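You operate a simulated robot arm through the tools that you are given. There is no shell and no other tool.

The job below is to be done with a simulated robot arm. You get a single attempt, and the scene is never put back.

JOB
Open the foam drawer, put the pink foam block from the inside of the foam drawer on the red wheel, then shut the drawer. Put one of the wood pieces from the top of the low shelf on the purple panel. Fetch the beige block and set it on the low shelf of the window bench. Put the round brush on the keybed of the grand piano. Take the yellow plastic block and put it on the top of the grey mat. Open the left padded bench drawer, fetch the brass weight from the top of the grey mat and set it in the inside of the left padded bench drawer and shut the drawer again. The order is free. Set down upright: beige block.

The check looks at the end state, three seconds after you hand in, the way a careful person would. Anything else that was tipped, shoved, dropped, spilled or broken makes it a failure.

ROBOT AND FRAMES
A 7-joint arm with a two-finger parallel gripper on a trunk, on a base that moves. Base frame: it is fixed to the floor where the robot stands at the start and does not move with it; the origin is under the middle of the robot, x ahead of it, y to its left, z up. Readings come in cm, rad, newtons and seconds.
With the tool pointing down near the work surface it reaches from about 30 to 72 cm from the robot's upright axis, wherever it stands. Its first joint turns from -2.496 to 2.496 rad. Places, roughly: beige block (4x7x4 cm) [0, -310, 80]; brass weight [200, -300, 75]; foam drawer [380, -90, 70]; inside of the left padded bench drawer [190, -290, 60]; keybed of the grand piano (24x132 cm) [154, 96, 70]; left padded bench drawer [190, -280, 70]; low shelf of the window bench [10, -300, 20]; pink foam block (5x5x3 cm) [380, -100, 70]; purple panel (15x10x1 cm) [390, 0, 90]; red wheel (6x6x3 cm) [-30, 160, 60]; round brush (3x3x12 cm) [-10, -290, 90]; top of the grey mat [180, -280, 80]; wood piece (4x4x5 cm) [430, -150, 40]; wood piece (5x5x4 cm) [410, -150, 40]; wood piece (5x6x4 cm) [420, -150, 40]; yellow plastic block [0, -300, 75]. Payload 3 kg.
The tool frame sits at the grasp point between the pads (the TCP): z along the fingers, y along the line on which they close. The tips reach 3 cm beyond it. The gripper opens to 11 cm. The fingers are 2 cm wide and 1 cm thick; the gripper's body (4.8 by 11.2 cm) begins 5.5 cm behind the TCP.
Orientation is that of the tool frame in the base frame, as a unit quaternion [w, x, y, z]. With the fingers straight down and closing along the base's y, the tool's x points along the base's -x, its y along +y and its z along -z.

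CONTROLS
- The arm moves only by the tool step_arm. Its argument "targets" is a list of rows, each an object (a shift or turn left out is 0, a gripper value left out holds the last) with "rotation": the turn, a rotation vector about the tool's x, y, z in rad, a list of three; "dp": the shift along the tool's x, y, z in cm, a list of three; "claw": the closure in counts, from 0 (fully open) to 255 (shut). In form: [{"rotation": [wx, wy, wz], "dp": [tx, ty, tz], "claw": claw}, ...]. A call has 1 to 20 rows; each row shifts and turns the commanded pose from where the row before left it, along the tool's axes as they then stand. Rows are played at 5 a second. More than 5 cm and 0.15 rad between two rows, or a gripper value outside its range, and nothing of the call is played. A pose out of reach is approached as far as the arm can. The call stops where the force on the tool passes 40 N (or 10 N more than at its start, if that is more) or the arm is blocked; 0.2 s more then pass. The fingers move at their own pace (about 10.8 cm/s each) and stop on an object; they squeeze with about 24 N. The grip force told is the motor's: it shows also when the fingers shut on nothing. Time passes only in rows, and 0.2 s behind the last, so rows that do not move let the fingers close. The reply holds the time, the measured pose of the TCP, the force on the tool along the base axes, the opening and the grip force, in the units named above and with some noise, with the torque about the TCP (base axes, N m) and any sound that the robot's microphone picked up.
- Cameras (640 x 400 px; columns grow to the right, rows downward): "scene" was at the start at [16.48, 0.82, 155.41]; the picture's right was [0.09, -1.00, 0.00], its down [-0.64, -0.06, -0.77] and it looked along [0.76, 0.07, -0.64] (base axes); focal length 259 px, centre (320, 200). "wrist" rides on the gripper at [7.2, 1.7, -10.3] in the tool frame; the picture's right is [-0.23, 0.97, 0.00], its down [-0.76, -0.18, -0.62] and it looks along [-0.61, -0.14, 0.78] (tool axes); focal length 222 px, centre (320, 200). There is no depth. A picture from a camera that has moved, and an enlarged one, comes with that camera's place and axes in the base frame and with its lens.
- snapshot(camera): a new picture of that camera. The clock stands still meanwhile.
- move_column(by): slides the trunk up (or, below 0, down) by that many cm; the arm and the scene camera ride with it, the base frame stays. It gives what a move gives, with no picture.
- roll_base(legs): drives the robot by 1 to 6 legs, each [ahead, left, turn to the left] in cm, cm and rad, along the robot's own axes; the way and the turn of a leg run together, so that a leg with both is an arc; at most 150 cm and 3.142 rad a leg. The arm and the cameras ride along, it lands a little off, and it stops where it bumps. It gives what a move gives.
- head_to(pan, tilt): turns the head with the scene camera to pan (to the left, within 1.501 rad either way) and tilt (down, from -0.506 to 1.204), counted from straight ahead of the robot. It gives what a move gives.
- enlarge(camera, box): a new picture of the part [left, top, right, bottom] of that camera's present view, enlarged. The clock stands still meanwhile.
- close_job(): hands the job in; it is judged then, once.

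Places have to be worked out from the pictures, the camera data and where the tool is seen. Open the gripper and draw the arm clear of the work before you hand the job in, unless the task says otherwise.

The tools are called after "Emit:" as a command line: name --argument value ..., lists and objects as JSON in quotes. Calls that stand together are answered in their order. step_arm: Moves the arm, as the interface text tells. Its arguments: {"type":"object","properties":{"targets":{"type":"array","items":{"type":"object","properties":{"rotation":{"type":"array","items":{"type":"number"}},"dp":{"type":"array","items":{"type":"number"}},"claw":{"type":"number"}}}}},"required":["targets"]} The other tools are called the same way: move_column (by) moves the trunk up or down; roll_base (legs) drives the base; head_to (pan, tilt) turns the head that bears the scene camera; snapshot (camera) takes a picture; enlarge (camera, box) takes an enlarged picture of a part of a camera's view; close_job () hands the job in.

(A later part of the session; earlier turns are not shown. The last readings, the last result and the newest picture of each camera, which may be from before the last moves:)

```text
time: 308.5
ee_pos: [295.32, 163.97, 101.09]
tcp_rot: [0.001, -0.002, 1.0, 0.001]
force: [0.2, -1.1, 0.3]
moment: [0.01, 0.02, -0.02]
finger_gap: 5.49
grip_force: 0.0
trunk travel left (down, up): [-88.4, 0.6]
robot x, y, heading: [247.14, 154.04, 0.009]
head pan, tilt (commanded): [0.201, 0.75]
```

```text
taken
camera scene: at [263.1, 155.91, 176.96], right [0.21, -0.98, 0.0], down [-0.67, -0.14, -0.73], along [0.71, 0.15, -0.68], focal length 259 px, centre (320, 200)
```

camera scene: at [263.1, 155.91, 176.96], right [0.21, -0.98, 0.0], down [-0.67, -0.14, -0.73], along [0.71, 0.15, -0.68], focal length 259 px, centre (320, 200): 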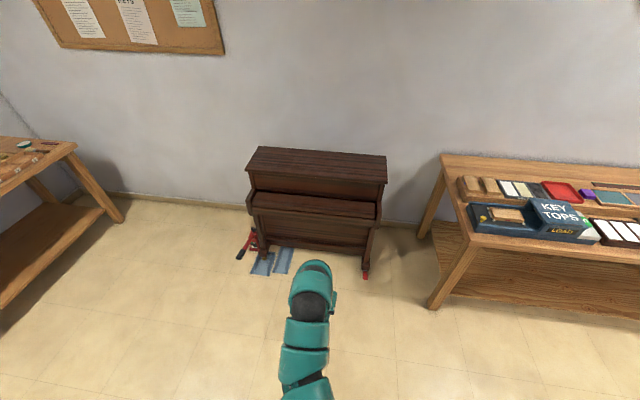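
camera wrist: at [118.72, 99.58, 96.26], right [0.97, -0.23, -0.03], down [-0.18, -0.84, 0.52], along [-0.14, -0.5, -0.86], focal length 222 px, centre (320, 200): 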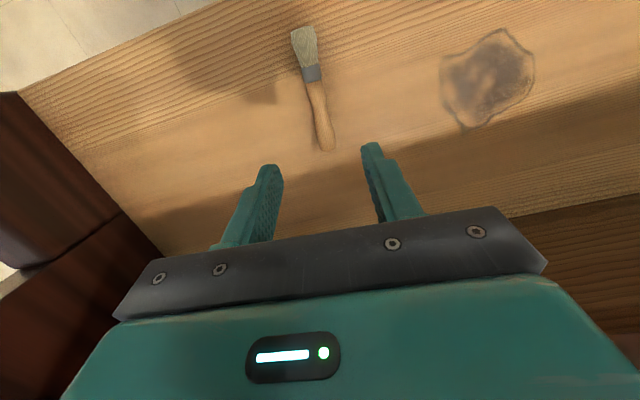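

Past the corridor. Now forward to x≈278 and strafing right (south) along the far bench to y≈0 for a look.

Emit:
roll_base --legs '[[31, 0, -0.009], [0, -75, 0], [0, -75, 0]]'

Emit:
head_to --pan 0.0 --tilt 0.65

Emit:
snapshot --camera "scene"

Emit:
head_to --pan -0.9 --tilt 0.65

Emit:
snapshot --camera "scene"

```text
time: 318.0
ee_pos: [327.06, 13.05, 101.03]
tcp_rot: [0.001, -0.005, 1.0, 0.001]
force: [0.2, 0.4, 0.2]
moment: [0.04, 0.03, 0.02]
finger_gap: 5.48
grip_force: 0.0
trunk travel left (down, up): [-88.4, 0.6]
robot x, y, heading: [278.83, 2.74, 0.016]
head pan, tilt (commanded): [0.201, 0.75]
```

```text
time: 318.7
ee_pos: [327.08, 13.08, 101.06]
tcp_rot: [0.001, -0.005, 1.0, 0.001]
force: [1.3, 0.8, 0.6]
moment: [-0.01, -0.03, 0.01]
finger_gap: 5.48
grip_force: 0.2
trunk travel left (down, up): [-88.4, 0.6]
robot x, y, heading: [279.15, 2.45, 0.019]
head pan, tilt (commanded): [0.0, 0.649]
```

```text
taken
camera scene: at [295.55, 3.23, 177.82], right [0.02, -1.0, 0.0], down [-0.6, -0.01, -0.8], along [0.8, 0.01, -0.6], focal length 259 px, centre (320, 200)
```

scene: 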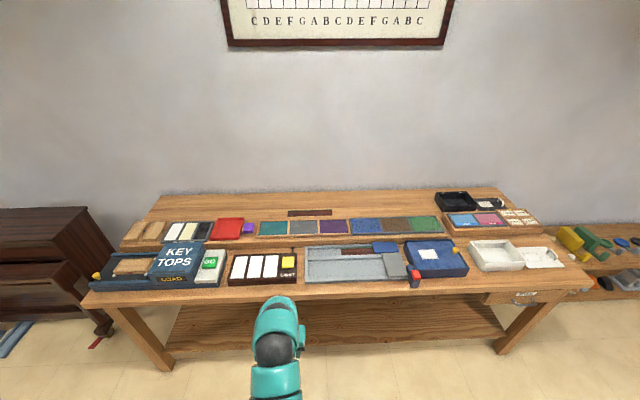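

```text
time: 319.9
ee_pos: [327.2, 13.1, 101.12]
tcp_rot: [0.001, -0.007, 1.0, 0.0]
force: [-1.1, 0.1, 0.8]
moment: [-0.03, 0.01, 0.01]
finger_gap: 5.46
grip_force: 0.1
trunk travel left (down, up): [-88.4, 0.6]
robot x, y, heading: [278.82, 3.1, 0.015]
head pan, tilt (commanded): [-0.901, 0.649]
```

```text
taken
camera scene: at [292.39, -3.65, 177.83], right [-0.77, -0.64, 0.0], down [-0.38, 0.47, -0.8], along [0.51, -0.62, -0.6], focal length 259 px, centre (320, 200)
```

scene: 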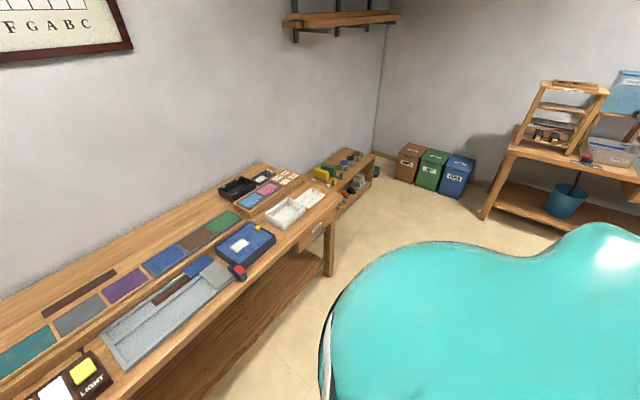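

The far bench shows a row of panels; the purple one is near (396,-2). The foam drawer is under the right end. Zooming on both.

Emit:
head_to --pan -0.25 --tilt 0.65

Emit:
enlarge --camera "scene" --box '[160, 170, 400, 310]'

Emit:
enlarge --camera "scene" --box '[360, 170, 600, 310]'

```text
time: 320.9
ee_pos: [327.12, 13.02, 101.07]
tcp_rot: [0.0, -0.005, 1.0, 0.002]
force: [-0.2, 0.1, 1.1]
moment: [0.01, 0.0, -0.02]
finger_gap: 5.52
grip_force: 0.1
trunk travel left (down, up): [-88.4, 0.6]
robot x, y, heading: [278.99, 2.93, 0.019]
head pan, tilt (commanded): [-0.25, 0.649]
```

```text
2.67 times, centred on (280, 240) of scene
camera zoom: at [295.32, 1.04, 177.83], right [-0.23, -0.97, 0.0], down [-0.59, 0.14, -0.8], along [0.78, -0.18, -0.6], focal length 690 px, centre (427, 93)
```

zoom: 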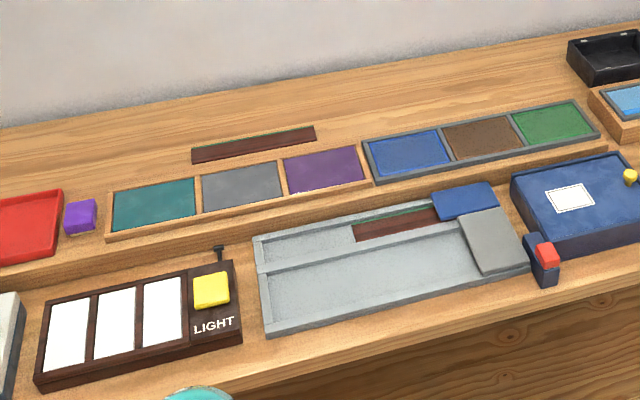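

```text
2.67 times, centred on (480, 240) of scene
camera zoom: at [295.32, 1.04, 177.83], right [-0.23, -0.97, 0.0], down [-0.59, 0.14, -0.8], along [0.78, -0.18, -0.6], focal length 690 px, centre (-107, 93)
```

zoom: 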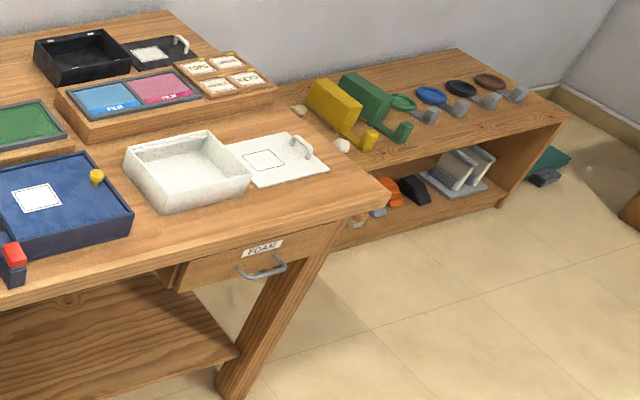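

The purple panel sits in a wooden frame on the raised tier; the low shelf is beyond the bench's right end. I strafe right to look at the wood pieces on the low shelf.

Emit:
roll_base --legs '[[0, -80, -0.017], [0, -75, 0]]'

Emit:
head_to --pan 0.0 --tilt 0.65

Emit:
snapshot --camera "scene"

Emit:
enlarge --camera "scene" --box '[180, 170, 420, 320]'

```text
time: 329.0
ee_pos: [328.77, -144.84, 101.05]
tcp_rot: [0.001, 0.002, 1.0, 0.001]
force: [0.3, -0.1, 0.5]
moment: [-0.01, -0.02, 0.02]
finger_gap: 5.47
grip_force: 0.1
trunk travel left (down, up): [-88.4, 0.6]
robot x, y, heading: [280.21, -154.36, -0.004]
head pan, tilt (commanded): [-0.25, 0.649]
```

```text
time: 329.8
ee_pos: [328.75, -144.81, 100.99]
tcp_rot: [0.001, 0.002, 1.0, 0.001]
force: [0.6, 0.5, 0.2]
moment: [0.01, 0.03, 0.03]
finger_gap: 5.49
grip_force: 0.1
trunk travel left (down, up): [-88.4, 0.6]
robot x, y, heading: [280.52, -154.19, 0.002]
head pan, tilt (commanded): [0.0, 0.649]
```

```text
taken
camera scene: at [297.01, -154.25, 177.83], right [0.0, -1.0, 0.0], down [-0.6, 0.0, -0.8], along [0.8, 0.0, -0.6], focal length 259 px, centre (320, 200)
```

scene: 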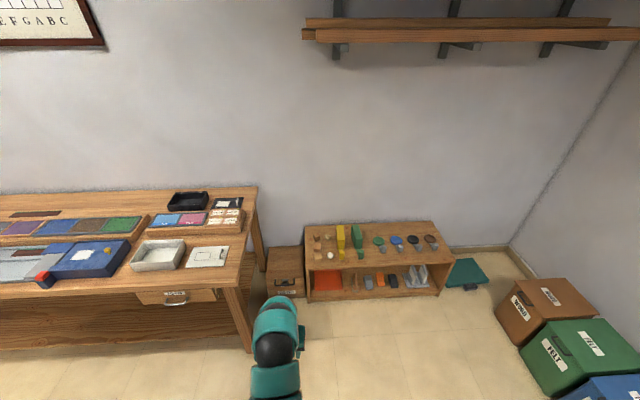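

```text
2.67 times, centred on (300, 245) of scene
camera zoom: at [297.01, -154.25, 177.83], right [0.0, -1.0, 0.0], down [-0.6, 0.0, -0.8], along [0.8, 0.0, -0.6], focal length 690 px, centre (373, 80)
```

zoom: 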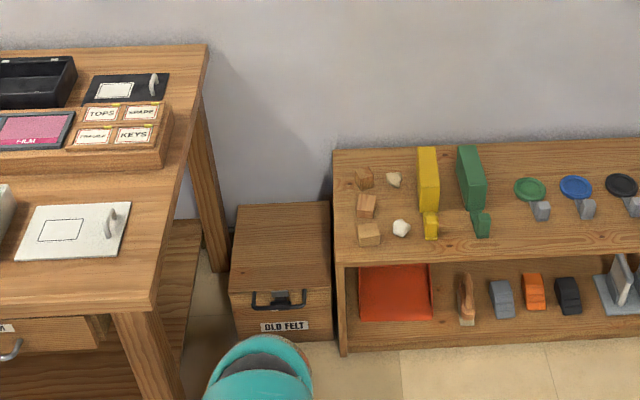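

Three wood pieces sit at the left of the low shelf top: front one at about (412,-153). I drive toward it and look from above with the wrist camera.

Emit:
roll_base --legs '[[0, -8.3, 0], [64, 0, 0]]'

Emit:
move_column --by -28

Emit:
snapshot --camera "wrist"

Emit:
snapshot --camera "scene"

```text
time: 334.0
ee_pos: [392.79, -152.04, 101.0]
tcp_rot: [0.0, -0.003, 1.0, 0.001]
force: [0.5, -0.6, 0.4]
moment: [0.02, 0.04, 0.01]
finger_gap: 5.48
grip_force: 0.0
trunk travel left (down, up): [-88.4, 0.6]
robot x, y, heading: [344.69, -162.16, 0.012]
head pan, tilt (commanded): [0.0, 0.649]
```

```text
time: 336.8
ee_pos: [392.68, -152.07, 73.0]
tcp_rot: [0.0, -0.004, 1.0, 0.0]
force: [0.6, -0.7, 0.9]
moment: [-0.02, 0.03, -0.01]
finger_gap: 5.49
grip_force: 0.1
trunk travel left (down, up): [-60.4, 28.6]
robot x, y, heading: [344.5, -161.94, 0.012]
head pan, tilt (commanded): [0.0, 0.649]
```

```text
taken
camera wrist: at [385.44, -150.48, 83.36], right [0.22, 0.97, 0.0], down [0.76, -0.18, 0.62], along [0.61, -0.14, -0.78], focal length 222 px, centre (320, 200)
```

wrist: 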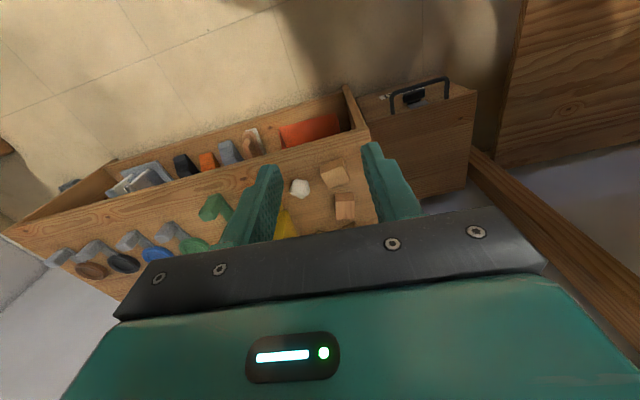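

```text
taken
camera scene: at [361.03, -161.8, 149.83], right [0.01, -1.0, 0.0], down [-0.6, -0.01, -0.8], along [0.8, 0.01, -0.6], focal length 259 px, centre (320, 200)
```

scene: 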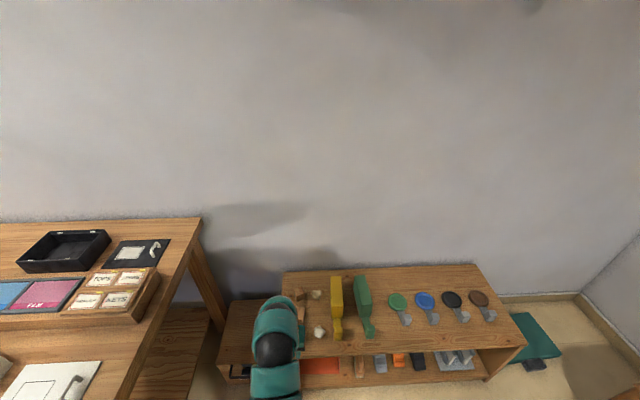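

Front wood piece is visible just ahead. Moving forward 16 cm at this height and lowering for a close view.

Emit:
roll_base --legs '[[10, 0, -0.01]]'

Emit:
step_arm --targets '[{"dp": [-3, 0, 0], "claw": 64}, {"dp": [-3, 0, 0], "claw": 64}, {"claw": 64}]'

Emit:
move_column --by -15

Emit:
snapshot --camera "wrist"

Emit:
enlarge --camera "wrist" --box '[240, 60, 440, 185]'

```text
time: 338.0
ee_pos: [402.9, -152.5, 72.97]
tcp_rot: [0.0, 0.003, 1.0, 0.001]
force: [1.0, 0.3, -0.3]
moment: [-0.03, 0.02, 0.0]
finger_gap: 5.48
grip_force: 0.0
trunk travel left (down, up): [-60.4, 28.6]
robot x, y, heading: [354.57, -161.77, 0.003]
head pan, tilt (commanded): [0.0, 0.649]
```

```text
time: 338.8
ee_pos: [408.97, -152.51, 73.16]
tcp_rot: [0.001, 0.003, 1.0, 0.001]
force: [0.3, 0.3, 0.0]
moment: [0.04, -0.04, -0.03]
finger_gap: 8.24
grip_force: 0.1
trunk travel left (down, up): [-60.4, 28.6]
robot x, y, heading: [354.27, -161.91, 0.003]
head pan, tilt (commanded): [0.0, 0.649]
```

```text
time: 340.5
ee_pos: [408.95, -152.56, 58.15]
tcp_rot: [0.001, 0.003, 1.0, 0.001]
force: [-0.1, -0.1, 0.5]
moment: [0.02, 0.01, -0.02]
finger_gap: 8.23
grip_force: 0.1
trunk travel left (down, up): [-45.4, 43.6]
robot x, y, heading: [354.51, -161.66, 0.002]
head pan, tilt (commanded): [0.0, 0.649]
```

```text
taken
camera wrist: at [401.78, -150.87, 68.49], right [0.23, 0.97, 0.0], down [0.76, -0.18, 0.62], along [0.61, -0.14, -0.78], focal length 222 px, centre (320, 200)
```

wrist: 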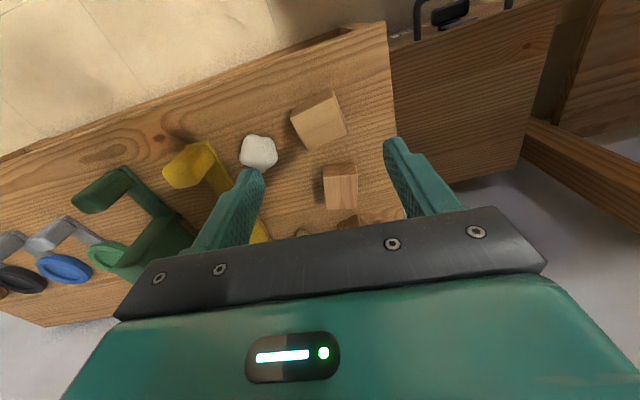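

```text
3.20 times, centred on (340, 122) of wrist
camera zoom: at [401.78, -150.87, 68.49], right [0.23, 0.97, 0.0], down [0.76, -0.18, 0.62], along [0.61, -0.14, -0.78], focal length 711 px, centre (256, 448)
```

zoom: 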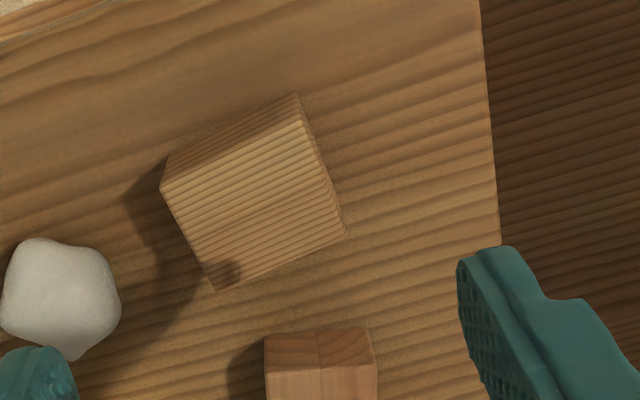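

The front piece's top is ≈5.1×4.2 cm, centre (410.5,-153), turned ~0.21 rad. Aligning and rotating the gripper to grip across it.

Emit:
step_arm --targets '[{"dp": [-1.55, -0.4, 0], "claw": 95}, {"rotation": [0, 0, -0.107], "claw": 95}, {"rotation": [0, 0, -0.107], "claw": 95}, {}]'

Emit:
move_column --by -8

Emit:
snapshot --camera "wrist"

```text
time: 341.5
ee_pos: [410.48, -152.97, 58.17]
tcp_rot: [0.001, -0.104, 0.995, 0.001]
force: [-0.6, 0.2, 0.9]
moment: [-0.03, 0.02, 0.01]
finger_gap: 6.92
grip_force: 0.1
trunk travel left (down, up): [-45.4, 43.6]
robot x, y, heading: [354.48, -162.35, -0.002]
head pan, tilt (commanded): [0.0, 0.649]
```

```text
time: 342.7
ee_pos: [410.5, -152.99, 50.25]
tcp_rot: [0.001, -0.105, 0.995, 0.001]
force: [0.3, 0.1, 0.4]
moment: [-0.02, -0.02, 0.03]
finger_gap: 6.87
grip_force: 0.0
trunk travel left (down, up): [-37.4, 51.6]
robot x, y, heading: [354.15, -162.22, 0.003]
head pan, tilt (commanded): [0.0, 0.649]
```

```text
taken
camera wrist: at [403.11, -152.85, 60.54], right [0.02, 1.0, 0.0], down [0.78, -0.02, 0.62], along [0.62, -0.01, -0.78], focal length 222 px, centre (320, 200)
```

wrist: 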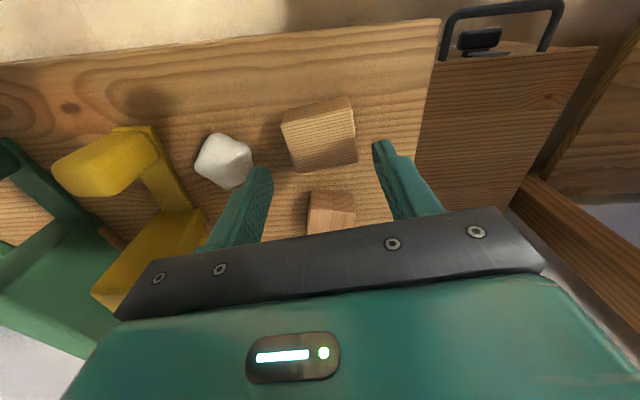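

Aligned. Lowering to the shelf surface carefully and gripping.

Emit:
move_column --by -5

Emit:
step_arm --targets '[{"dp": [0, 0, 0.4]}, {"dp": [0, 0, 0.4]}, {"dp": [0, 0, 0.4]}, {}]'

Emit:
snapshot --camera "wrist"

```text
time: 343.6
ee_pos: [410.58, -152.98, 45.41]
tcp_rot: [0.001, -0.104, 0.995, 0.001]
force: [0.9, 0.1, 0.6]
moment: [0.02, -0.02, 0.0]
finger_gap: 6.9
grip_force: 0.0
trunk travel left (down, up): [-32.4, 56.6]
robot x, y, heading: [354.77, -162.14, 0.003]
head pan, tilt (commanded): [0.0, 0.649]
```

```text
time: 344.2
ee_pos: [410.56, -152.99, 45.05]
tcp_rot: [0.003, -0.104, 0.995, 0.002]
force: [-14.9, -4.2, 32.7]
moment: [-1.42, 0.46, -0.47]
finger_gap: 6.94
grip_force: 0.5
trunk travel left (down, up): [-32.4, 56.6]
robot x, y, heading: [354.65, -161.71, -0.004]
head pan, tilt (commanded): [0.0, 0.649]
stopped in row 2: the force on the tool passed its limit at 47 N (the readings are from after the stop); the commanded pose is now the measured one
```

```text
taken
camera wrist: at [403.06, -152.82, 55.27], right [0.02, 1.0, 0.0], down [0.78, -0.02, 0.63], along [0.63, -0.01, -0.78], focal length 222 px, centre (320, 200)
```

wrist: 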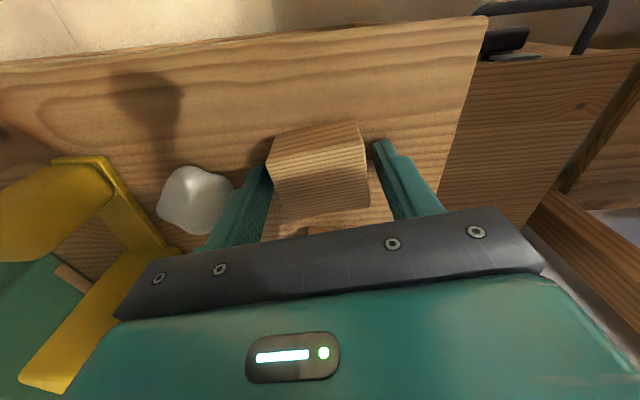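

The tips touch the shelf (top at z≈42). Lifting 0.4 cm and closing on the piece.

Emit:
step_arm --targets '[{"dp": [0, 0, -0.4]}, {}, {"claw": 255}, {"claw": 255}, {"claw": 255}, {"claw": 255}, {}]'

Emit:
snapshot --camera "wrist"

```text
time: 345.8
ee_pos: [410.54, -152.87, 45.04]
tcp_rot: [0.002, -0.104, 0.995, 0.002]
force: [-0.1, 0.2, 0.5]
moment: [0.01, 0.0, 0.0]
finger_gap: 4.9
grip_force: 24.1
trunk travel left (down, up): [-32.4, 56.6]
robot x, y, heading: [354.53, -162.39, -0.003]
head pan, tilt (commanded): [0.0, 0.649]
```

```text
taken
camera wrist: at [403.2, -152.83, 55.37], right [0.02, 1.0, 0.0], down [0.78, -0.02, 0.63], along [0.63, -0.01, -0.78], focal length 222 px, centre (320, 200)
```

wrist: 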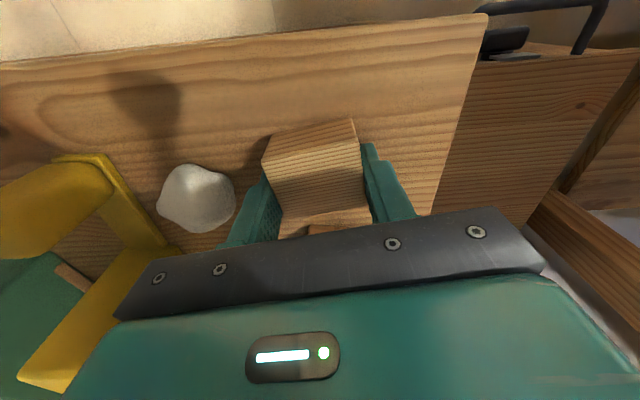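

Wood piece gripped (4.9 cm). Lifting, backing out, and strafing left to in front of the purple panel.

Emit:
move_column --by 40

Emit:
move_column --by 16

Emit:
roll_base --legs '[[-75, 0, 0], [0, 80, 0], [0, 72, 0]]'

Emit:
head_to --pan 0.0 --tilt 0.8

Emit:
snapshot --camera "scene"

```text
time: 349.7
ee_pos: [410.62, -152.96, 85.01]
tcp_rot: [0.001, -0.104, 0.995, 0.001]
force: [0.4, 0.2, -0.4]
moment: [-0.02, 0.0, 0.01]
finger_gap: 4.92
grip_force: 23.7
trunk travel left (down, up): [-72.4, 16.6]
robot x, y, heading: [354.51, -162.03, 0.002]
head pan, tilt (commanded): [0.0, 0.649]
```

```text
time: 351.5
ee_pos: [410.7, -152.84, 101.08]
tcp_rot: [0.002, -0.103, 0.995, 0.0]
force: [-0.2, -0.1, -0.1]
moment: [0.02, -0.07, 0.01]
finger_gap: 4.93
grip_force: 23.8
trunk travel left (down, up): [-88.4, 0.6]
robot x, y, heading: [354.7, -161.86, -0.001]
head pan, tilt (commanded): [0.0, 0.649]
```

```text
time: 363.1
ee_pos: [337.71, -2.09, 101.02]
tcp_rot: [0.002, -0.09, 0.996, 0.001]
force: [0.0, 0.3, -0.6]
moment: [-0.02, -0.01, 0.01]
finger_gap: 4.94
grip_force: 24.4
trunk travel left (down, up): [-88.4, 0.6]
robot x, y, heading: [281.2, -9.92, -0.024]
head pan, tilt (commanded): [0.0, 0.649]
```

```text
time: 363.8
ee_pos: [337.68, -2.13, 101.06]
tcp_rot: [0.001, -0.09, 0.996, 0.002]
force: [-0.3, -1.0, -1.1]
moment: [-0.01, 0.0, 0.01]
finger_gap: 4.92
grip_force: 24.0
trunk travel left (down, up): [-88.4, 0.6]
robot x, y, heading: [281.18, -9.98, -0.031]
head pan, tilt (commanded): [0.0, 0.799]
```

```text
taken
camera scene: at [297.37, -10.0, 176.57], right [-0.03, -1.0, 0.0], down [-0.72, 0.02, -0.7], along [0.7, -0.02, -0.72], focal length 259 px, centre (320, 200)
```

scene: 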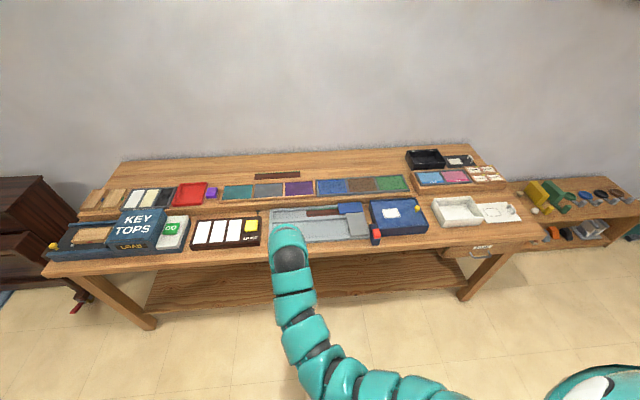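

Purple panel at about (392,-2). Correcting heading and driving closer; then checking with the wrist camera.

Emit:
roll_base --legs '[[0, -1.5, 0.028], [33, 0, 0]]'

Emit:
snapshot --camera "wrist"

Emit:
snapshot --camera "scene"

```text
time: 366.3
ee_pos: [370.61, -2.34, 100.91]
tcp_rot: [0.002, -0.101, 0.995, 0.001]
force: [0.5, 0.2, -0.3]
moment: [0.0, -0.01, 0.0]
finger_gap: 4.92
grip_force: 23.6
trunk travel left (down, up): [-88.4, 0.6]
robot x, y, heading: [314.68, -10.95, -0.003]
head pan, tilt (commanded): [0.0, 0.799]
```

```text
taken
camera wrist: at [363.3, -2.19, 111.34], right [0.03, 1.0, 0.0], down [0.78, -0.02, 0.63], along [0.63, -0.01, -0.78], focal length 222 px, centre (320, 200)
```

wrist: 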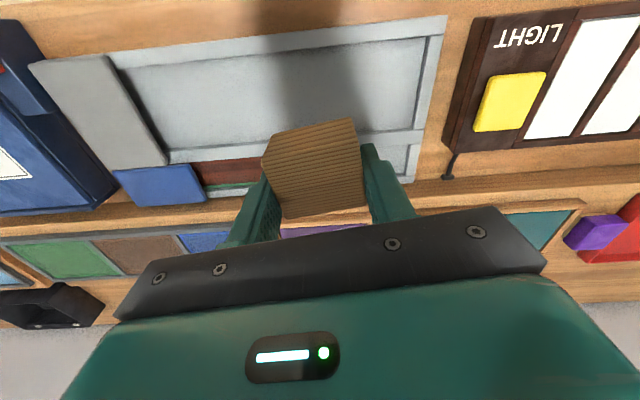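

```text
taken
camera scene: at [330.65, -11.11, 176.56], right [0.0, -1.0, 0.0], down [-0.72, 0.0, -0.7], along [0.7, 0.0, -0.72], focal length 259 px, centre (320, 200)
```

scene: 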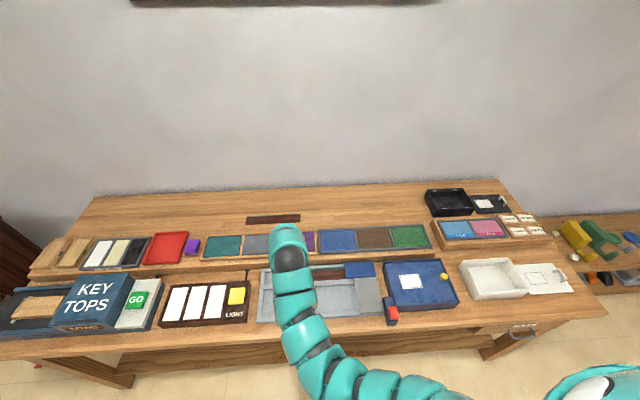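

Moving the base 4 cm closer, squaring the tool, and extending the arm over the purple panel.

Emit:
roll_base --legs '[[4, 0, 0]]'

Emit:
step_arm --targets '[{"rotation": [0, 0, 0.1]}, {"rotation": [0, 0, 0.1]}, {"dp": [-4, 0, 0]}, {"dp": [-4, 0, 0]}, {"dp": [-4, 0, 0]}, {}]'

Emit:
snapshot --camera "wrist"

Emit:
snapshot --camera "scene"

```text
time: 367.2
ee_pos: [374.77, -2.45, 100.95]
tcp_rot: [0.001, -0.101, 0.995, 0.002]
force: [0.9, -1.1, -0.5]
moment: [0.0, 0.04, -0.02]
finger_gap: 4.91
grip_force: 24.3
trunk travel left (down, up): [-88.4, 0.6]
robot x, y, heading: [318.22, -11.35, -0.005]
head pan, tilt (commanded): [0.0, 0.799]
```

```text
time: 368.6
ee_pos: [386.57, -2.4, 101.28]
tcp_rot: [0.003, -0.001, 1.0, 0.001]
force: [0.4, -0.5, -0.1]
moment: [-0.01, -0.03, -0.02]
finger_gap: 4.93
grip_force: 23.8
trunk travel left (down, up): [-88.4, 0.6]
robot x, y, heading: [318.08, -11.01, -0.001]
head pan, tilt (commanded): [0.0, 0.799]
```

```text
taken
camera wrist: at [379.29, -0.79, 111.48], right [0.23, 0.97, 0.0], down [0.76, -0.18, 0.63], along [0.61, -0.14, -0.78], focal length 222 px, centre (320, 200)
```

wrist: 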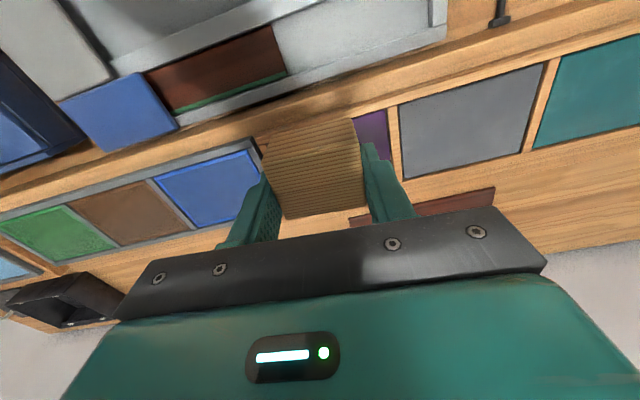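

```text
taken
camera scene: at [334.32, -11.13, 176.58], right [0.0, -1.0, 0.0], down [-0.72, 0.0, -0.7], along [0.7, 0.0, -0.72], focal length 259 px, centre (320, 200)
```

scene: 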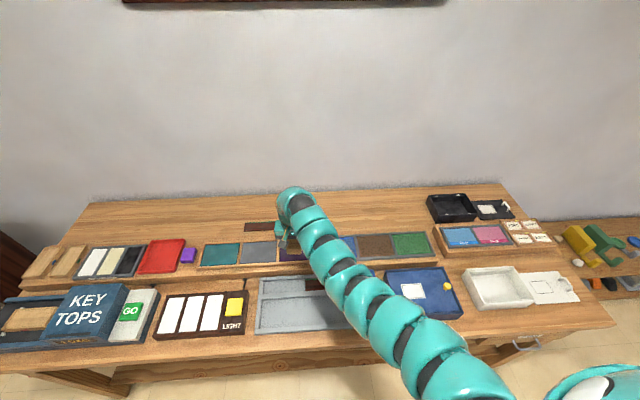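

The purple panel spans roughly x 388–398, y -9.8–5.2 (centre ≈(393,-2.3)). Extending 6 cm further while raising slightly to stay in reach.

Emit:
step_arm --targets '[{"dp": [-2, 0, -3]}, {"dp": [-2, 0, -3]}, {"dp": [-2, 0, 0]}, {}]'

Emit:
snapshot --camera "wrist"

```text
time: 369.6
ee_pos: [392.52, -2.82, 107.1]
tcp_rot: [0.001, -0.001, 1.0, 0.001]
force: [-0.2, 0.4, -0.2]
moment: [0.01, -0.02, 0.0]
finger_gap: 4.93
grip_force: 23.5
trunk travel left (down, up): [-88.4, 0.6]
robot x, y, heading: [318.36, -11.46, -0.007]
head pan, tilt (commanded): [0.0, 0.799]
```

```text
taken
camera wrist: at [385.34, -1.16, 117.41], right [0.23, 0.97, 0.0], down [0.76, -0.18, 0.63], along [0.61, -0.14, -0.78], focal length 222 px, centre (320, 200)
```

wrist: 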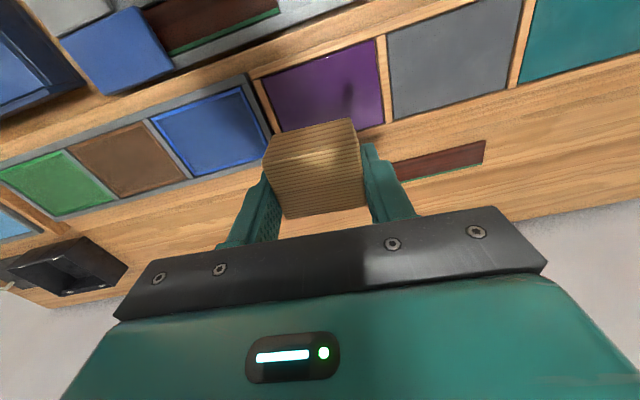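

Now right over the panel centre (wood footprint x 390.4–394.6, y -5.3 to -0.4). Lowering with the column, then small steps until contact.

Emit:
move_column --by -13

Emit:
snapshot --camera "wrist"

Emit:
snapshot --camera "scene"

```text
time: 371.2
ee_pos: [392.49, -2.53, 94.13]
tcp_rot: [0.003, -0.001, 1.0, 0.002]
force: [-0.5, 1.3, -1.4]
moment: [0.02, 0.01, -0.01]
finger_gap: 4.91
grip_force: 23.7
trunk travel left (down, up): [-75.4, 13.6]
robot x, y, heading: [318.31, -11.21, 0.0]
head pan, tilt (commanded): [0.0, 0.799]
```

```text
taken
camera wrist: at [385.34, -0.95, 104.4], right [0.23, 0.97, 0.0], down [0.76, -0.18, 0.63], along [0.61, -0.14, -0.78], focal length 222 px, centre (320, 200)
```

wrist: 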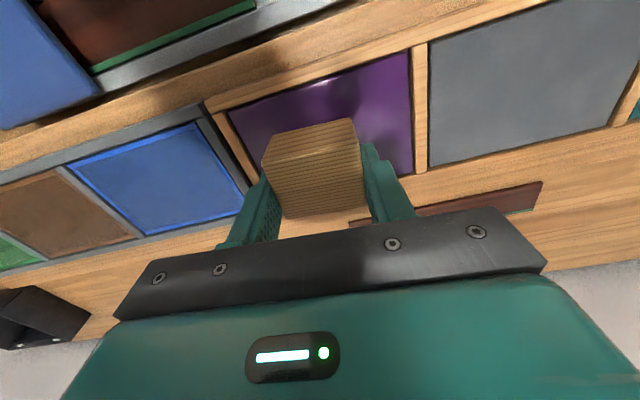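

```text
taken
camera scene: at [334.43, -11.14, 163.57], right [0.0, -1.0, 0.0], down [-0.72, 0.0, -0.7], along [0.7, 0.0, -0.72], focal length 259 px, centre (320, 200)
```

scene: 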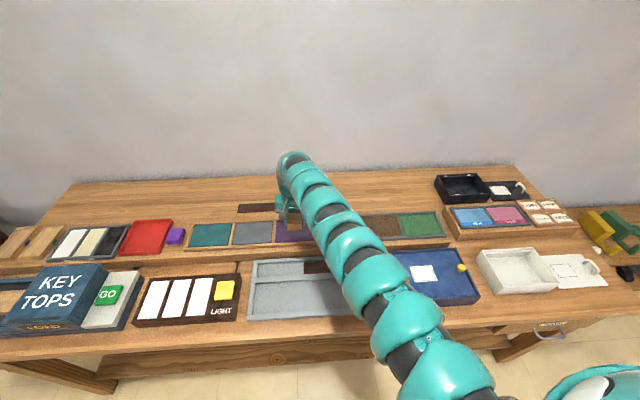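

Panel top is near z≈84. Nudging 1 cm deeper and lowering to contact.

Emit:
step_arm --targets '[{"dp": [-1.0, 0, 0]}, {}]'

Emit:
move_column --by -5

Emit:
step_arm --targets '[{"dp": [0, 0, 0.4]}, {"dp": [0, 0, 0.4]}, {"dp": [0, 0, 0.4]}, {}]'

```text
time: 371.8
ee_pos: [392.54, -2.58, 94.11]
tcp_rot: [0.002, -0.001, 1.0, 0.001]
force: [0.2, 0.8, -0.1]
moment: [0.0, 0.03, 0.01]
finger_gap: 4.92
grip_force: 24.3
out of reach, approached as far as the arm can: row 1
trunk travel left (down, up): [-75.4, 13.6]
robot x, y, heading: [318.39, -11.19, -0.005]
head pan, tilt (commanded): [0.0, 0.799]
```

```text
time: 372.7
ee_pos: [392.67, -2.54, 89.39]
tcp_rot: [0.005, -0.001, 1.0, 0.003]
force: [4.3, -0.2, 19.6]
moment: [-0.2, 0.15, 0.07]
finger_gap: 4.93
grip_force: 24.1
trunk travel left (down, up): [-70.4, 18.6]
robot x, y, heading: [318.37, -11.03, -0.002]
head pan, tilt (commanded): [0.0, 0.799]
```

```text
time: 373.1
ee_pos: [392.8, -2.51, 89.46]
tcp_rot: [0.009, -0.001, 1.0, 0.002]
force: [-4.0, 0.6, 20.9]
moment: [-0.34, 0.49, -0.09]
finger_gap: 4.92
grip_force: 24.1
out of reach, approached as far as the arm can: row 2
trunk travel left (down, up): [-70.4, 18.6]
robot x, y, heading: [318.23, -10.84, -0.002]
head pan, tilt (commanded): [0.0, 0.799]
stopped in row 2: the force on the tool passed its limit at 46 N (the readings are from after the stop); the commanded pose is now the measured one
```

Contact: the piece rests on the panel (top z≈86.4). Easing up and opening.

Emit:
step_arm --targets '[{"dp": [0, 0, -0.3]}, {}, {"claw": 130}, {"claw": 95}, {"claw": 95}, {}]'

Emit:
move_column --by 14

Emit:
snapshot --camera "wrist"

```text
time: 374.5
ee_pos: [392.76, -2.52, 89.37]
tcp_rot: [0.006, -0.002, 1.0, 0.002]
force: [0.1, 4.9, 7.3]
moment: [-0.14, 0.05, -0.02]
finger_gap: 6.7
grip_force: 0.0
trunk travel left (down, up): [-70.4, 18.6]
robot x, y, heading: [318.12, -11.29, -0.003]
head pan, tilt (commanded): [0.0, 0.799]
```

```text
time: 376.2
ee_pos: [392.85, -2.57, 103.34]
tcp_rot: [0.006, 0.0, 1.0, 0.001]
force: [0.5, 0.0, 0.7]
moment: [0.01, 0.01, 0.0]
finger_gap: 6.91
grip_force: 0.1
trunk travel left (down, up): [-84.4, 4.6]
robot x, y, heading: [318.59, -11.41, -0.001]
head pan, tilt (commanded): [0.0, 0.799]
```

```text
taken
camera wrist: at [385.56, -0.97, 113.6], right [0.23, 0.97, 0.01], down [0.75, -0.18, 0.63], along [0.62, -0.14, -0.77], focal length 222 px, centre (320, 200)
```

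wrist: 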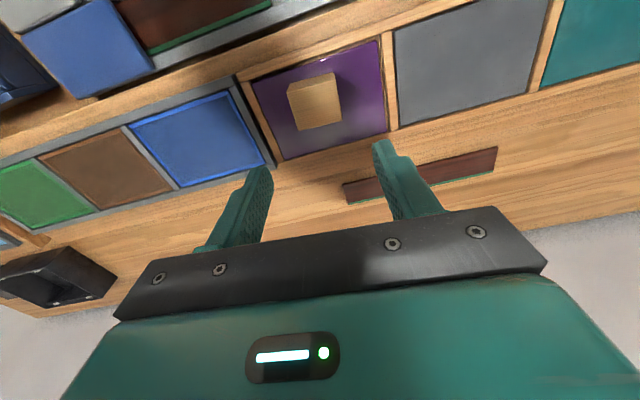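

The wood piece sits squarely on the purple panel. Next, the foam drawer: retract the arm, back off, strafe right to it.

Emit:
step_arm --targets '[{"dp": [4, 0, 0]}, {"dp": [4, 0, 0]}, {"dp": [4, 0, 0]}, {"dp": [4, 0, 0], "claw": 128}, {"dp": [4, 0, 0], "claw": 128}, {}]'

Emit:
roll_base --legs '[[-43, 0, 0], [0, -89, 0]]'

Emit:
head_to --pan 0.0 --tilt 0.7

Emit:
snapshot --camera "scene"

```text
time: 377.6
ee_pos: [373.13, -2.62, 102.97]
tcp_rot: [0.006, -0.001, 1.0, 0.002]
force: [0.0, 0.7, -0.2]
moment: [-0.03, 0.02, 0.0]
finger_gap: 5.48
grip_force: 0.0
trunk travel left (down, up): [-84.4, 4.6]
robot x, y, heading: [318.34, -11.33, -0.003]
head pan, tilt (commanded): [0.0, 0.799]
```

```text
time: 384.6
ee_pos: [328.78, -92.69, 103.02]
tcp_rot: [0.006, 0.005, 1.0, 0.002]
force: [-0.8, -0.3, -0.3]
moment: [-0.01, -0.04, 0.02]
finger_gap: 5.49
grip_force: 0.1
trunk travel left (down, up): [-84.4, 4.6]
robot x, y, heading: [273.89, -100.58, -0.013]
head pan, tilt (commanded): [0.0, 0.799]
```

```text
time: 385.2
ee_pos: [328.75, -92.59, 102.99]
tcp_rot: [0.006, 0.005, 1.0, 0.002]
force: [-0.5, 0.6, 1.1]
moment: [-0.04, 0.01, -0.04]
finger_gap: 5.49
grip_force: 0.0
trunk travel left (down, up): [-84.4, 4.6]
robot x, y, heading: [274.14, -100.25, -0.013]
head pan, tilt (commanded): [0.0, 0.7]
```

```text
taken
camera scene: at [290.52, -100.63, 173.39], right [-0.02, -1.0, 0.0], down [-0.64, 0.01, -0.76], along [0.76, -0.01, -0.64], focal length 259 px, centre (320, 200)
```

scene: 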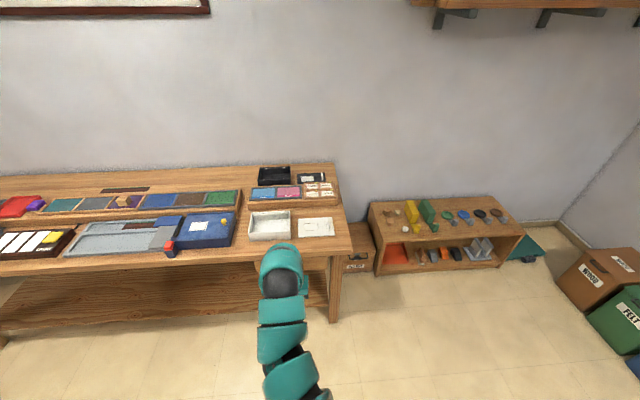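

Reorienting the tool: yaw 90°, then pitch forward with vertical closing axis, as for the other drawer.

Emit:
step_arm --targets '[{"rotation": [0, 0, 0.143]}, {"rotation": [0, 0, 0.143]}, {"rotation": [0, 0, 0.143]}, {"rotation": [0, 0, 0.143]}, {"rotation": [0, 0, 0.143]}, {"rotation": [0, 0, 0.143]}, {"rotation": [0, 0, 0.143]}, {"rotation": [0, 0, 0.143]}, {"rotation": [0, 0, 0.143]}, {"rotation": [0, 0, 0.143]}, {"rotation": [0, 0, 0.141]}, {}]'

Emit:
step_arm --targets '[{"rotation": [-0.143, 0, 0]}, {"rotation": [-0.143, 0, 0]}, {"rotation": [-0.143, 0, 0]}, {"rotation": [-0.143, 0, 0]}, {"rotation": [-0.143, 0, 0]}, {"rotation": [-0.143, 0, 0]}, {"rotation": [-0.143, 0, 0]}, {"rotation": [-0.143, 0, 0]}, {"rotation": [-0.143, 0, 0]}, {"rotation": [-0.143, 0, 0]}, {}]'

Emit:
snapshot --camera "scene"

Emit:
snapshot --camera "wrist"

```text
time: 387.8
ee_pos: [328.75, -92.69, 103.08]
tcp_rot: [0.004, 0.71, 0.704, 0.006]
force: [0.5, -0.1, 0.8]
moment: [0.0, -0.03, 0.0]
finger_gap: 5.46
grip_force: 0.0
trunk travel left (down, up): [-84.4, 4.6]
robot x, y, heading: [273.85, -100.52, -0.014]
head pan, tilt (commanded): [0.0, 0.7]
```

```text
time: 390.2
ee_pos: [328.87, -92.53, 103.1]
tcp_rot: [0.468, 0.534, 0.527, 0.466]
force: [-1.2, 0.5, -0.7]
moment: [0.02, 0.01, 0.02]
finger_gap: 5.52
grip_force: 0.1
trunk travel left (down, up): [-84.4, 4.6]
robot x, y, heading: [274.3, -100.66, -0.02]
head pan, tilt (commanded): [0.0, 0.7]
```

```text
taken
camera scene: at [290.47, -100.6, 173.4], right [-0.02, -1.0, 0.0], down [-0.64, 0.01, -0.77], along [0.77, -0.01, -0.64], focal length 259 px, centre (320, 200)
```

scene: 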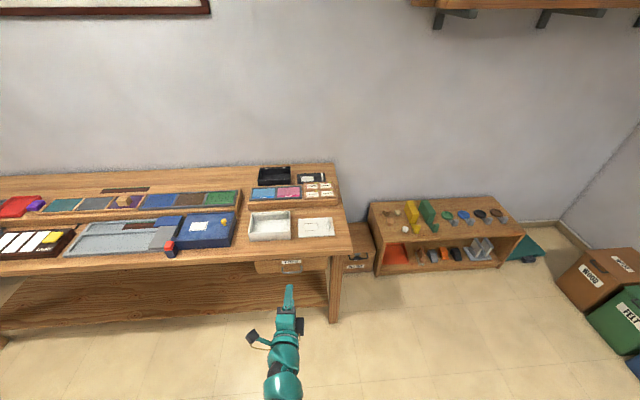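

```text
taken
camera wrist: at [318.87, -85.29, 106.05], right [0.12, -0.23, 0.97], down [-0.65, -0.76, -0.1], along [0.75, -0.61, -0.24], focal length 222 px, centre (320, 200)
```

wrist: 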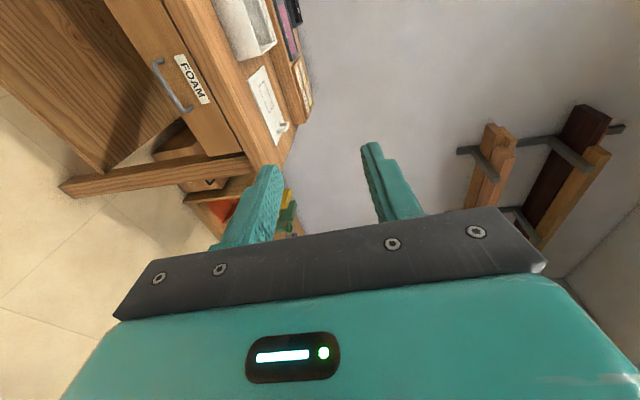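

Emit:
enlarge --camera "scene" --box '[240, 235, 360, 305]'

Emit:
enlarge --camera "wrist" --box '[100, 20, 300, 145]'

```text
5.33 times, centred on (300, 270) of scene
camera zoom: at [290.47, -100.6, 173.4], right [-0.02, -1.0, 0.0], down [-0.64, 0.01, -0.77], along [0.77, -0.01, -0.64], focal length 1380 px, centre (427, -173)
```

zoom: 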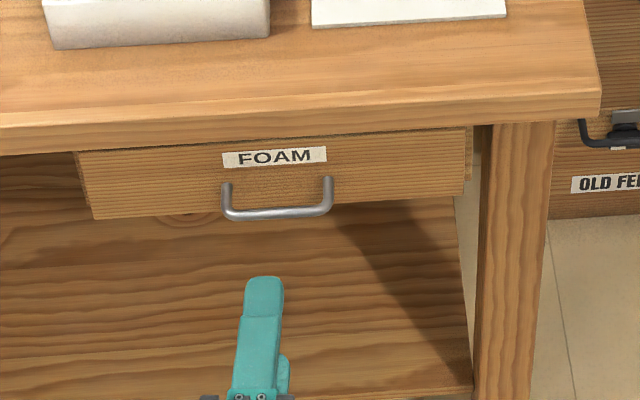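

```text
3.20 times, centred on (200, 82) of wrist
camera zoom: at [318.87, -85.29, 106.05], right [0.12, -0.23, 0.97], down [-0.65, -0.76, -0.1], along [0.75, -0.61, -0.24], focal length 711 px, centre (704, 576)
```

zoom: 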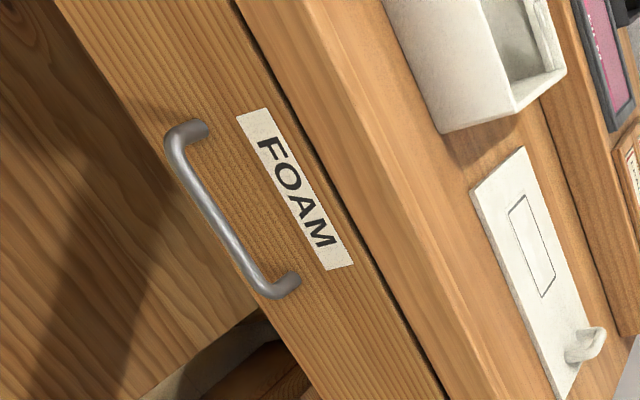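

Handle at about (362,-88.6,69). Correcting heading, lowering to z≈69 and approaching.

Emit:
roll_base --legs '[[0, 2.8, 0.017]]'

Emit:
move_column --by -34

Emit:
roll_base --legs '[[24, 0, 0]]'

Emit:
snapshot --camera "wrist"

```text
time: 391.1
ee_pos: [328.71, -88.66, 102.95]
tcp_rot: [0.464, 0.53, 0.532, 0.47]
force: [0.4, 0.8, 0.2]
moment: [0.03, 0.0, -0.02]
finger_gap: 5.5
grip_force: 0.0
trunk travel left (down, up): [-84.4, 4.6]
robot x, y, heading: [274.07, -97.86, 0.004]
head pan, tilt (commanded): [0.0, 0.7]
```

```text
time: 394.4
ee_pos: [328.83, -88.84, 69.09]
tcp_rot: [0.465, 0.529, 0.531, 0.47]
force: [0.0, -0.3, 0.1]
moment: [-0.02, -0.01, -0.02]
finger_gap: 5.5
grip_force: 0.0
trunk travel left (down, up): [-50.4, 38.6]
robot x, y, heading: [273.87, -97.61, 0.001]
head pan, tilt (commanded): [0.0, 0.7]
```

```text
time: 396.2
ee_pos: [352.67, -88.96, 68.93]
tcp_rot: [0.464, 0.531, 0.532, 0.468]
force: [0.4, -0.6, -0.1]
moment: [0.01, -0.02, 0.03]
finger_gap: 5.49
grip_force: 0.0
trunk travel left (down, up): [-50.4, 38.6]
robot x, y, heading: [297.58, -97.47, -0.001]
head pan, tilt (commanded): [0.0, 0.7]
```

```text
taken
camera wrist: at [342.58, -81.77, 72.03], right [0.13, -0.23, 0.96], down [-0.64, -0.77, -0.1], along [0.76, -0.6, -0.24], focal length 222 px, centre (320, 200)
```

wrist: 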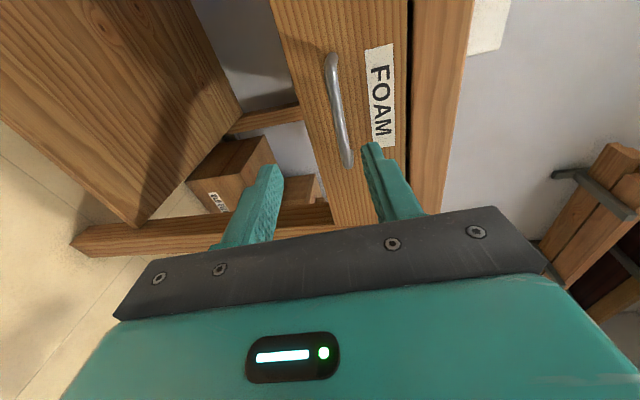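

Handle bar is just ahead at z≈69.8. Raising 0.7 and driving 6.5 cm in.

Emit:
move_column --by 0.8

Emit:
roll_base --legs '[[6.5, 0, 0]]'

Emit:
snapshot --camera "wrist"

```text
time: 396.7
ee_pos: [352.54, -88.77, 69.8]
tcp_rot: [0.465, 0.53, 0.532, 0.47]
force: [0.5, -0.7, -0.2]
moment: [0.03, 0.0, 0.03]
finger_gap: 5.47
grip_force: 0.1
trunk travel left (down, up): [-51.2, 37.8]
robot x, y, heading: [298.08, -97.84, -0.003]
head pan, tilt (commanded): [0.0, 0.7]
```

```text
time: 397.7
ee_pos: [359.19, -88.83, 69.85]
tcp_rot: [0.464, 0.53, 0.533, 0.469]
force: [1.1, -0.8, 0.7]
moment: [-0.01, 0.03, 0.01]
finger_gap: 5.45
grip_force: 0.1
trunk travel left (down, up): [-51.2, 37.8]
robot x, y, heading: [304.26, -97.82, -0.0]
head pan, tilt (commanded): [0.0, 0.7]
```

```text
taken
camera wrist: at [349.1, -81.71, 72.82], right [0.13, -0.23, 0.96], down [-0.63, -0.77, -0.1], along [0.76, -0.6, -0.24], focal length 222 px, centre (320, 200)
```

wrist: 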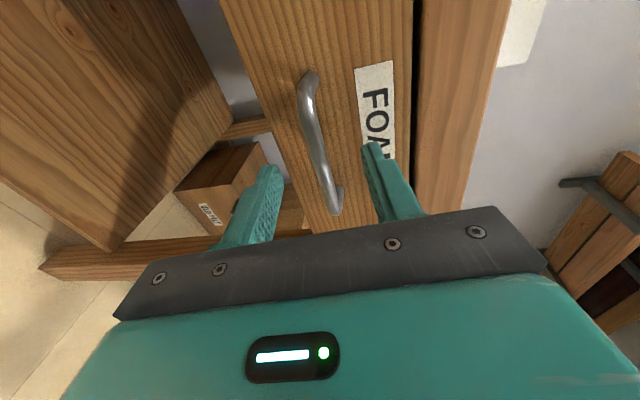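

Almost there; advancing 0.8 cm more with the arm and closing.

Emit:
step_arm --targets '[{"dp": [0, 0.1, 0.5]}, {"dp": [0, 0, 0.4]}, {}]'

Emit:
step_arm --targets '[{"claw": 200}, {"claw": 255}, {"claw": 255}, {"claw": 255}, {}]'

Emit:
snapshot --camera "wrist"

```text
time: 398.5
ee_pos: [360.01, -88.71, 69.83]
tcp_rot: [0.465, 0.529, 0.532, 0.47]
force: [-0.4, -0.2, 0.0]
moment: [0.02, 0.03, 0.01]
finger_gap: 5.48
grip_force: 0.0
trunk travel left (down, up): [-51.2, 37.8]
robot x, y, heading: [303.97, -97.96, -0.001]
head pan, tilt (commanded): [0.0, 0.7]
```

```text
time: 399.7
ee_pos: [359.95, -88.75, 69.89]
tcp_rot: [0.465, 0.529, 0.532, 0.47]
force: [1.7, 0.3, 7.7]
moment: [-0.68, -0.15, -0.05]
finger_gap: 0.97
grip_force: 45.2
trunk travel left (down, up): [-51.2, 37.8]
robot x, y, heading: [304.24, -97.52, -0.001]
head pan, tilt (commanded): [0.0, 0.7]
```

```text
taken
camera wrist: at [349.91, -81.71, 72.89], right [0.12, -0.23, 0.97], down [-0.63, -0.77, -0.1], along [0.76, -0.6, -0.24], focal length 222 px, centre (320, 200)
```

wrist: 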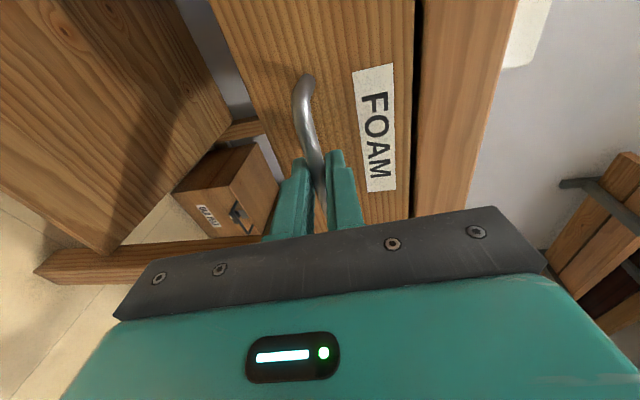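

Handle gripped. Pulling the drawer out in two stages.

Emit:
roll_base --legs '[[-8, 0, 0]]'

Emit:
roll_base --legs '[[-9, 0, 0]]'

Emit:
head_to --pan 0.0 --tilt 0.9

Emit:
snapshot --camera "scene"

Emit:
enlarge --camera "scene" --box '[220, 160, 400, 270]'

```text
time: 400.8
ee_pos: [352.06, -89.28, 69.86]
tcp_rot: [0.467, 0.531, 0.53, 0.468]
force: [0.5, -33.2, 10.2]
moment: [-0.93, -0.24, -1.21]
finger_gap: 0.96
grip_force: 44.9
trunk travel left (down, up): [-51.2, 37.8]
robot x, y, heading: [296.41, -97.56, -0.004]
head pan, tilt (commanded): [0.0, 0.7]
```

```text
time: 401.9
ee_pos: [343.17, -89.56, 69.9]
tcp_rot: [0.467, 0.533, 0.529, 0.467]
force: [1.0, -42.2, 8.4]
moment: [-0.94, -0.22, -0.56]
finger_gap: 0.99
grip_force: 45.3
trunk travel left (down, up): [-51.2, 37.8]
robot x, y, heading: [287.8, -97.31, 0.001]
head pan, tilt (commanded): [0.0, 0.7]
```

```text
time: 402.6
ee_pos: [343.14, -89.55, 69.86]
tcp_rot: [0.468, 0.533, 0.529, 0.466]
force: [2.4, -10.1, 7.1]
moment: [-0.77, -0.19, -0.97]
finger_gap: 0.97
grip_force: 44.4
trunk travel left (down, up): [-51.2, 37.8]
robot x, y, heading: [287.4, -97.99, -0.003]
head pan, tilt (commanded): [0.0, 0.901]
```

```text
taken
camera scene: at [303.02, -97.72, 138.59], right [0.0, -1.0, 0.0], down [-0.78, 0.0, -0.62], along [0.62, 0.0, -0.78], focal length 259 px, centre (320, 200)
```

scene: 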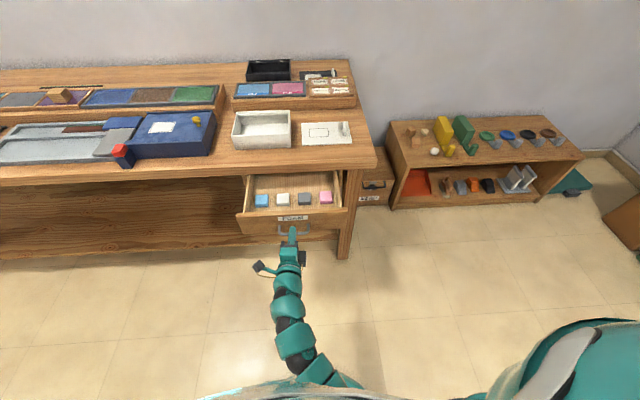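

```text
3.56 times, centred on (310, 215) of scene
camera zoom: at [303.02, -97.72, 138.59], right [0.0, -1.0, 0.0], down [-0.78, 0.0, -0.62], along [0.62, 0.0, -0.78], focal length 920 px, centre (356, 147)
```

zoom: 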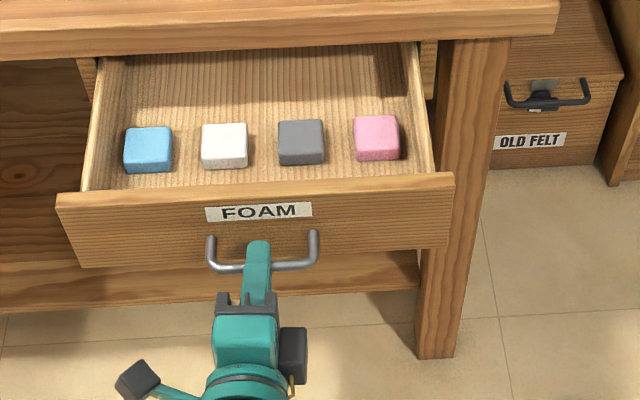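

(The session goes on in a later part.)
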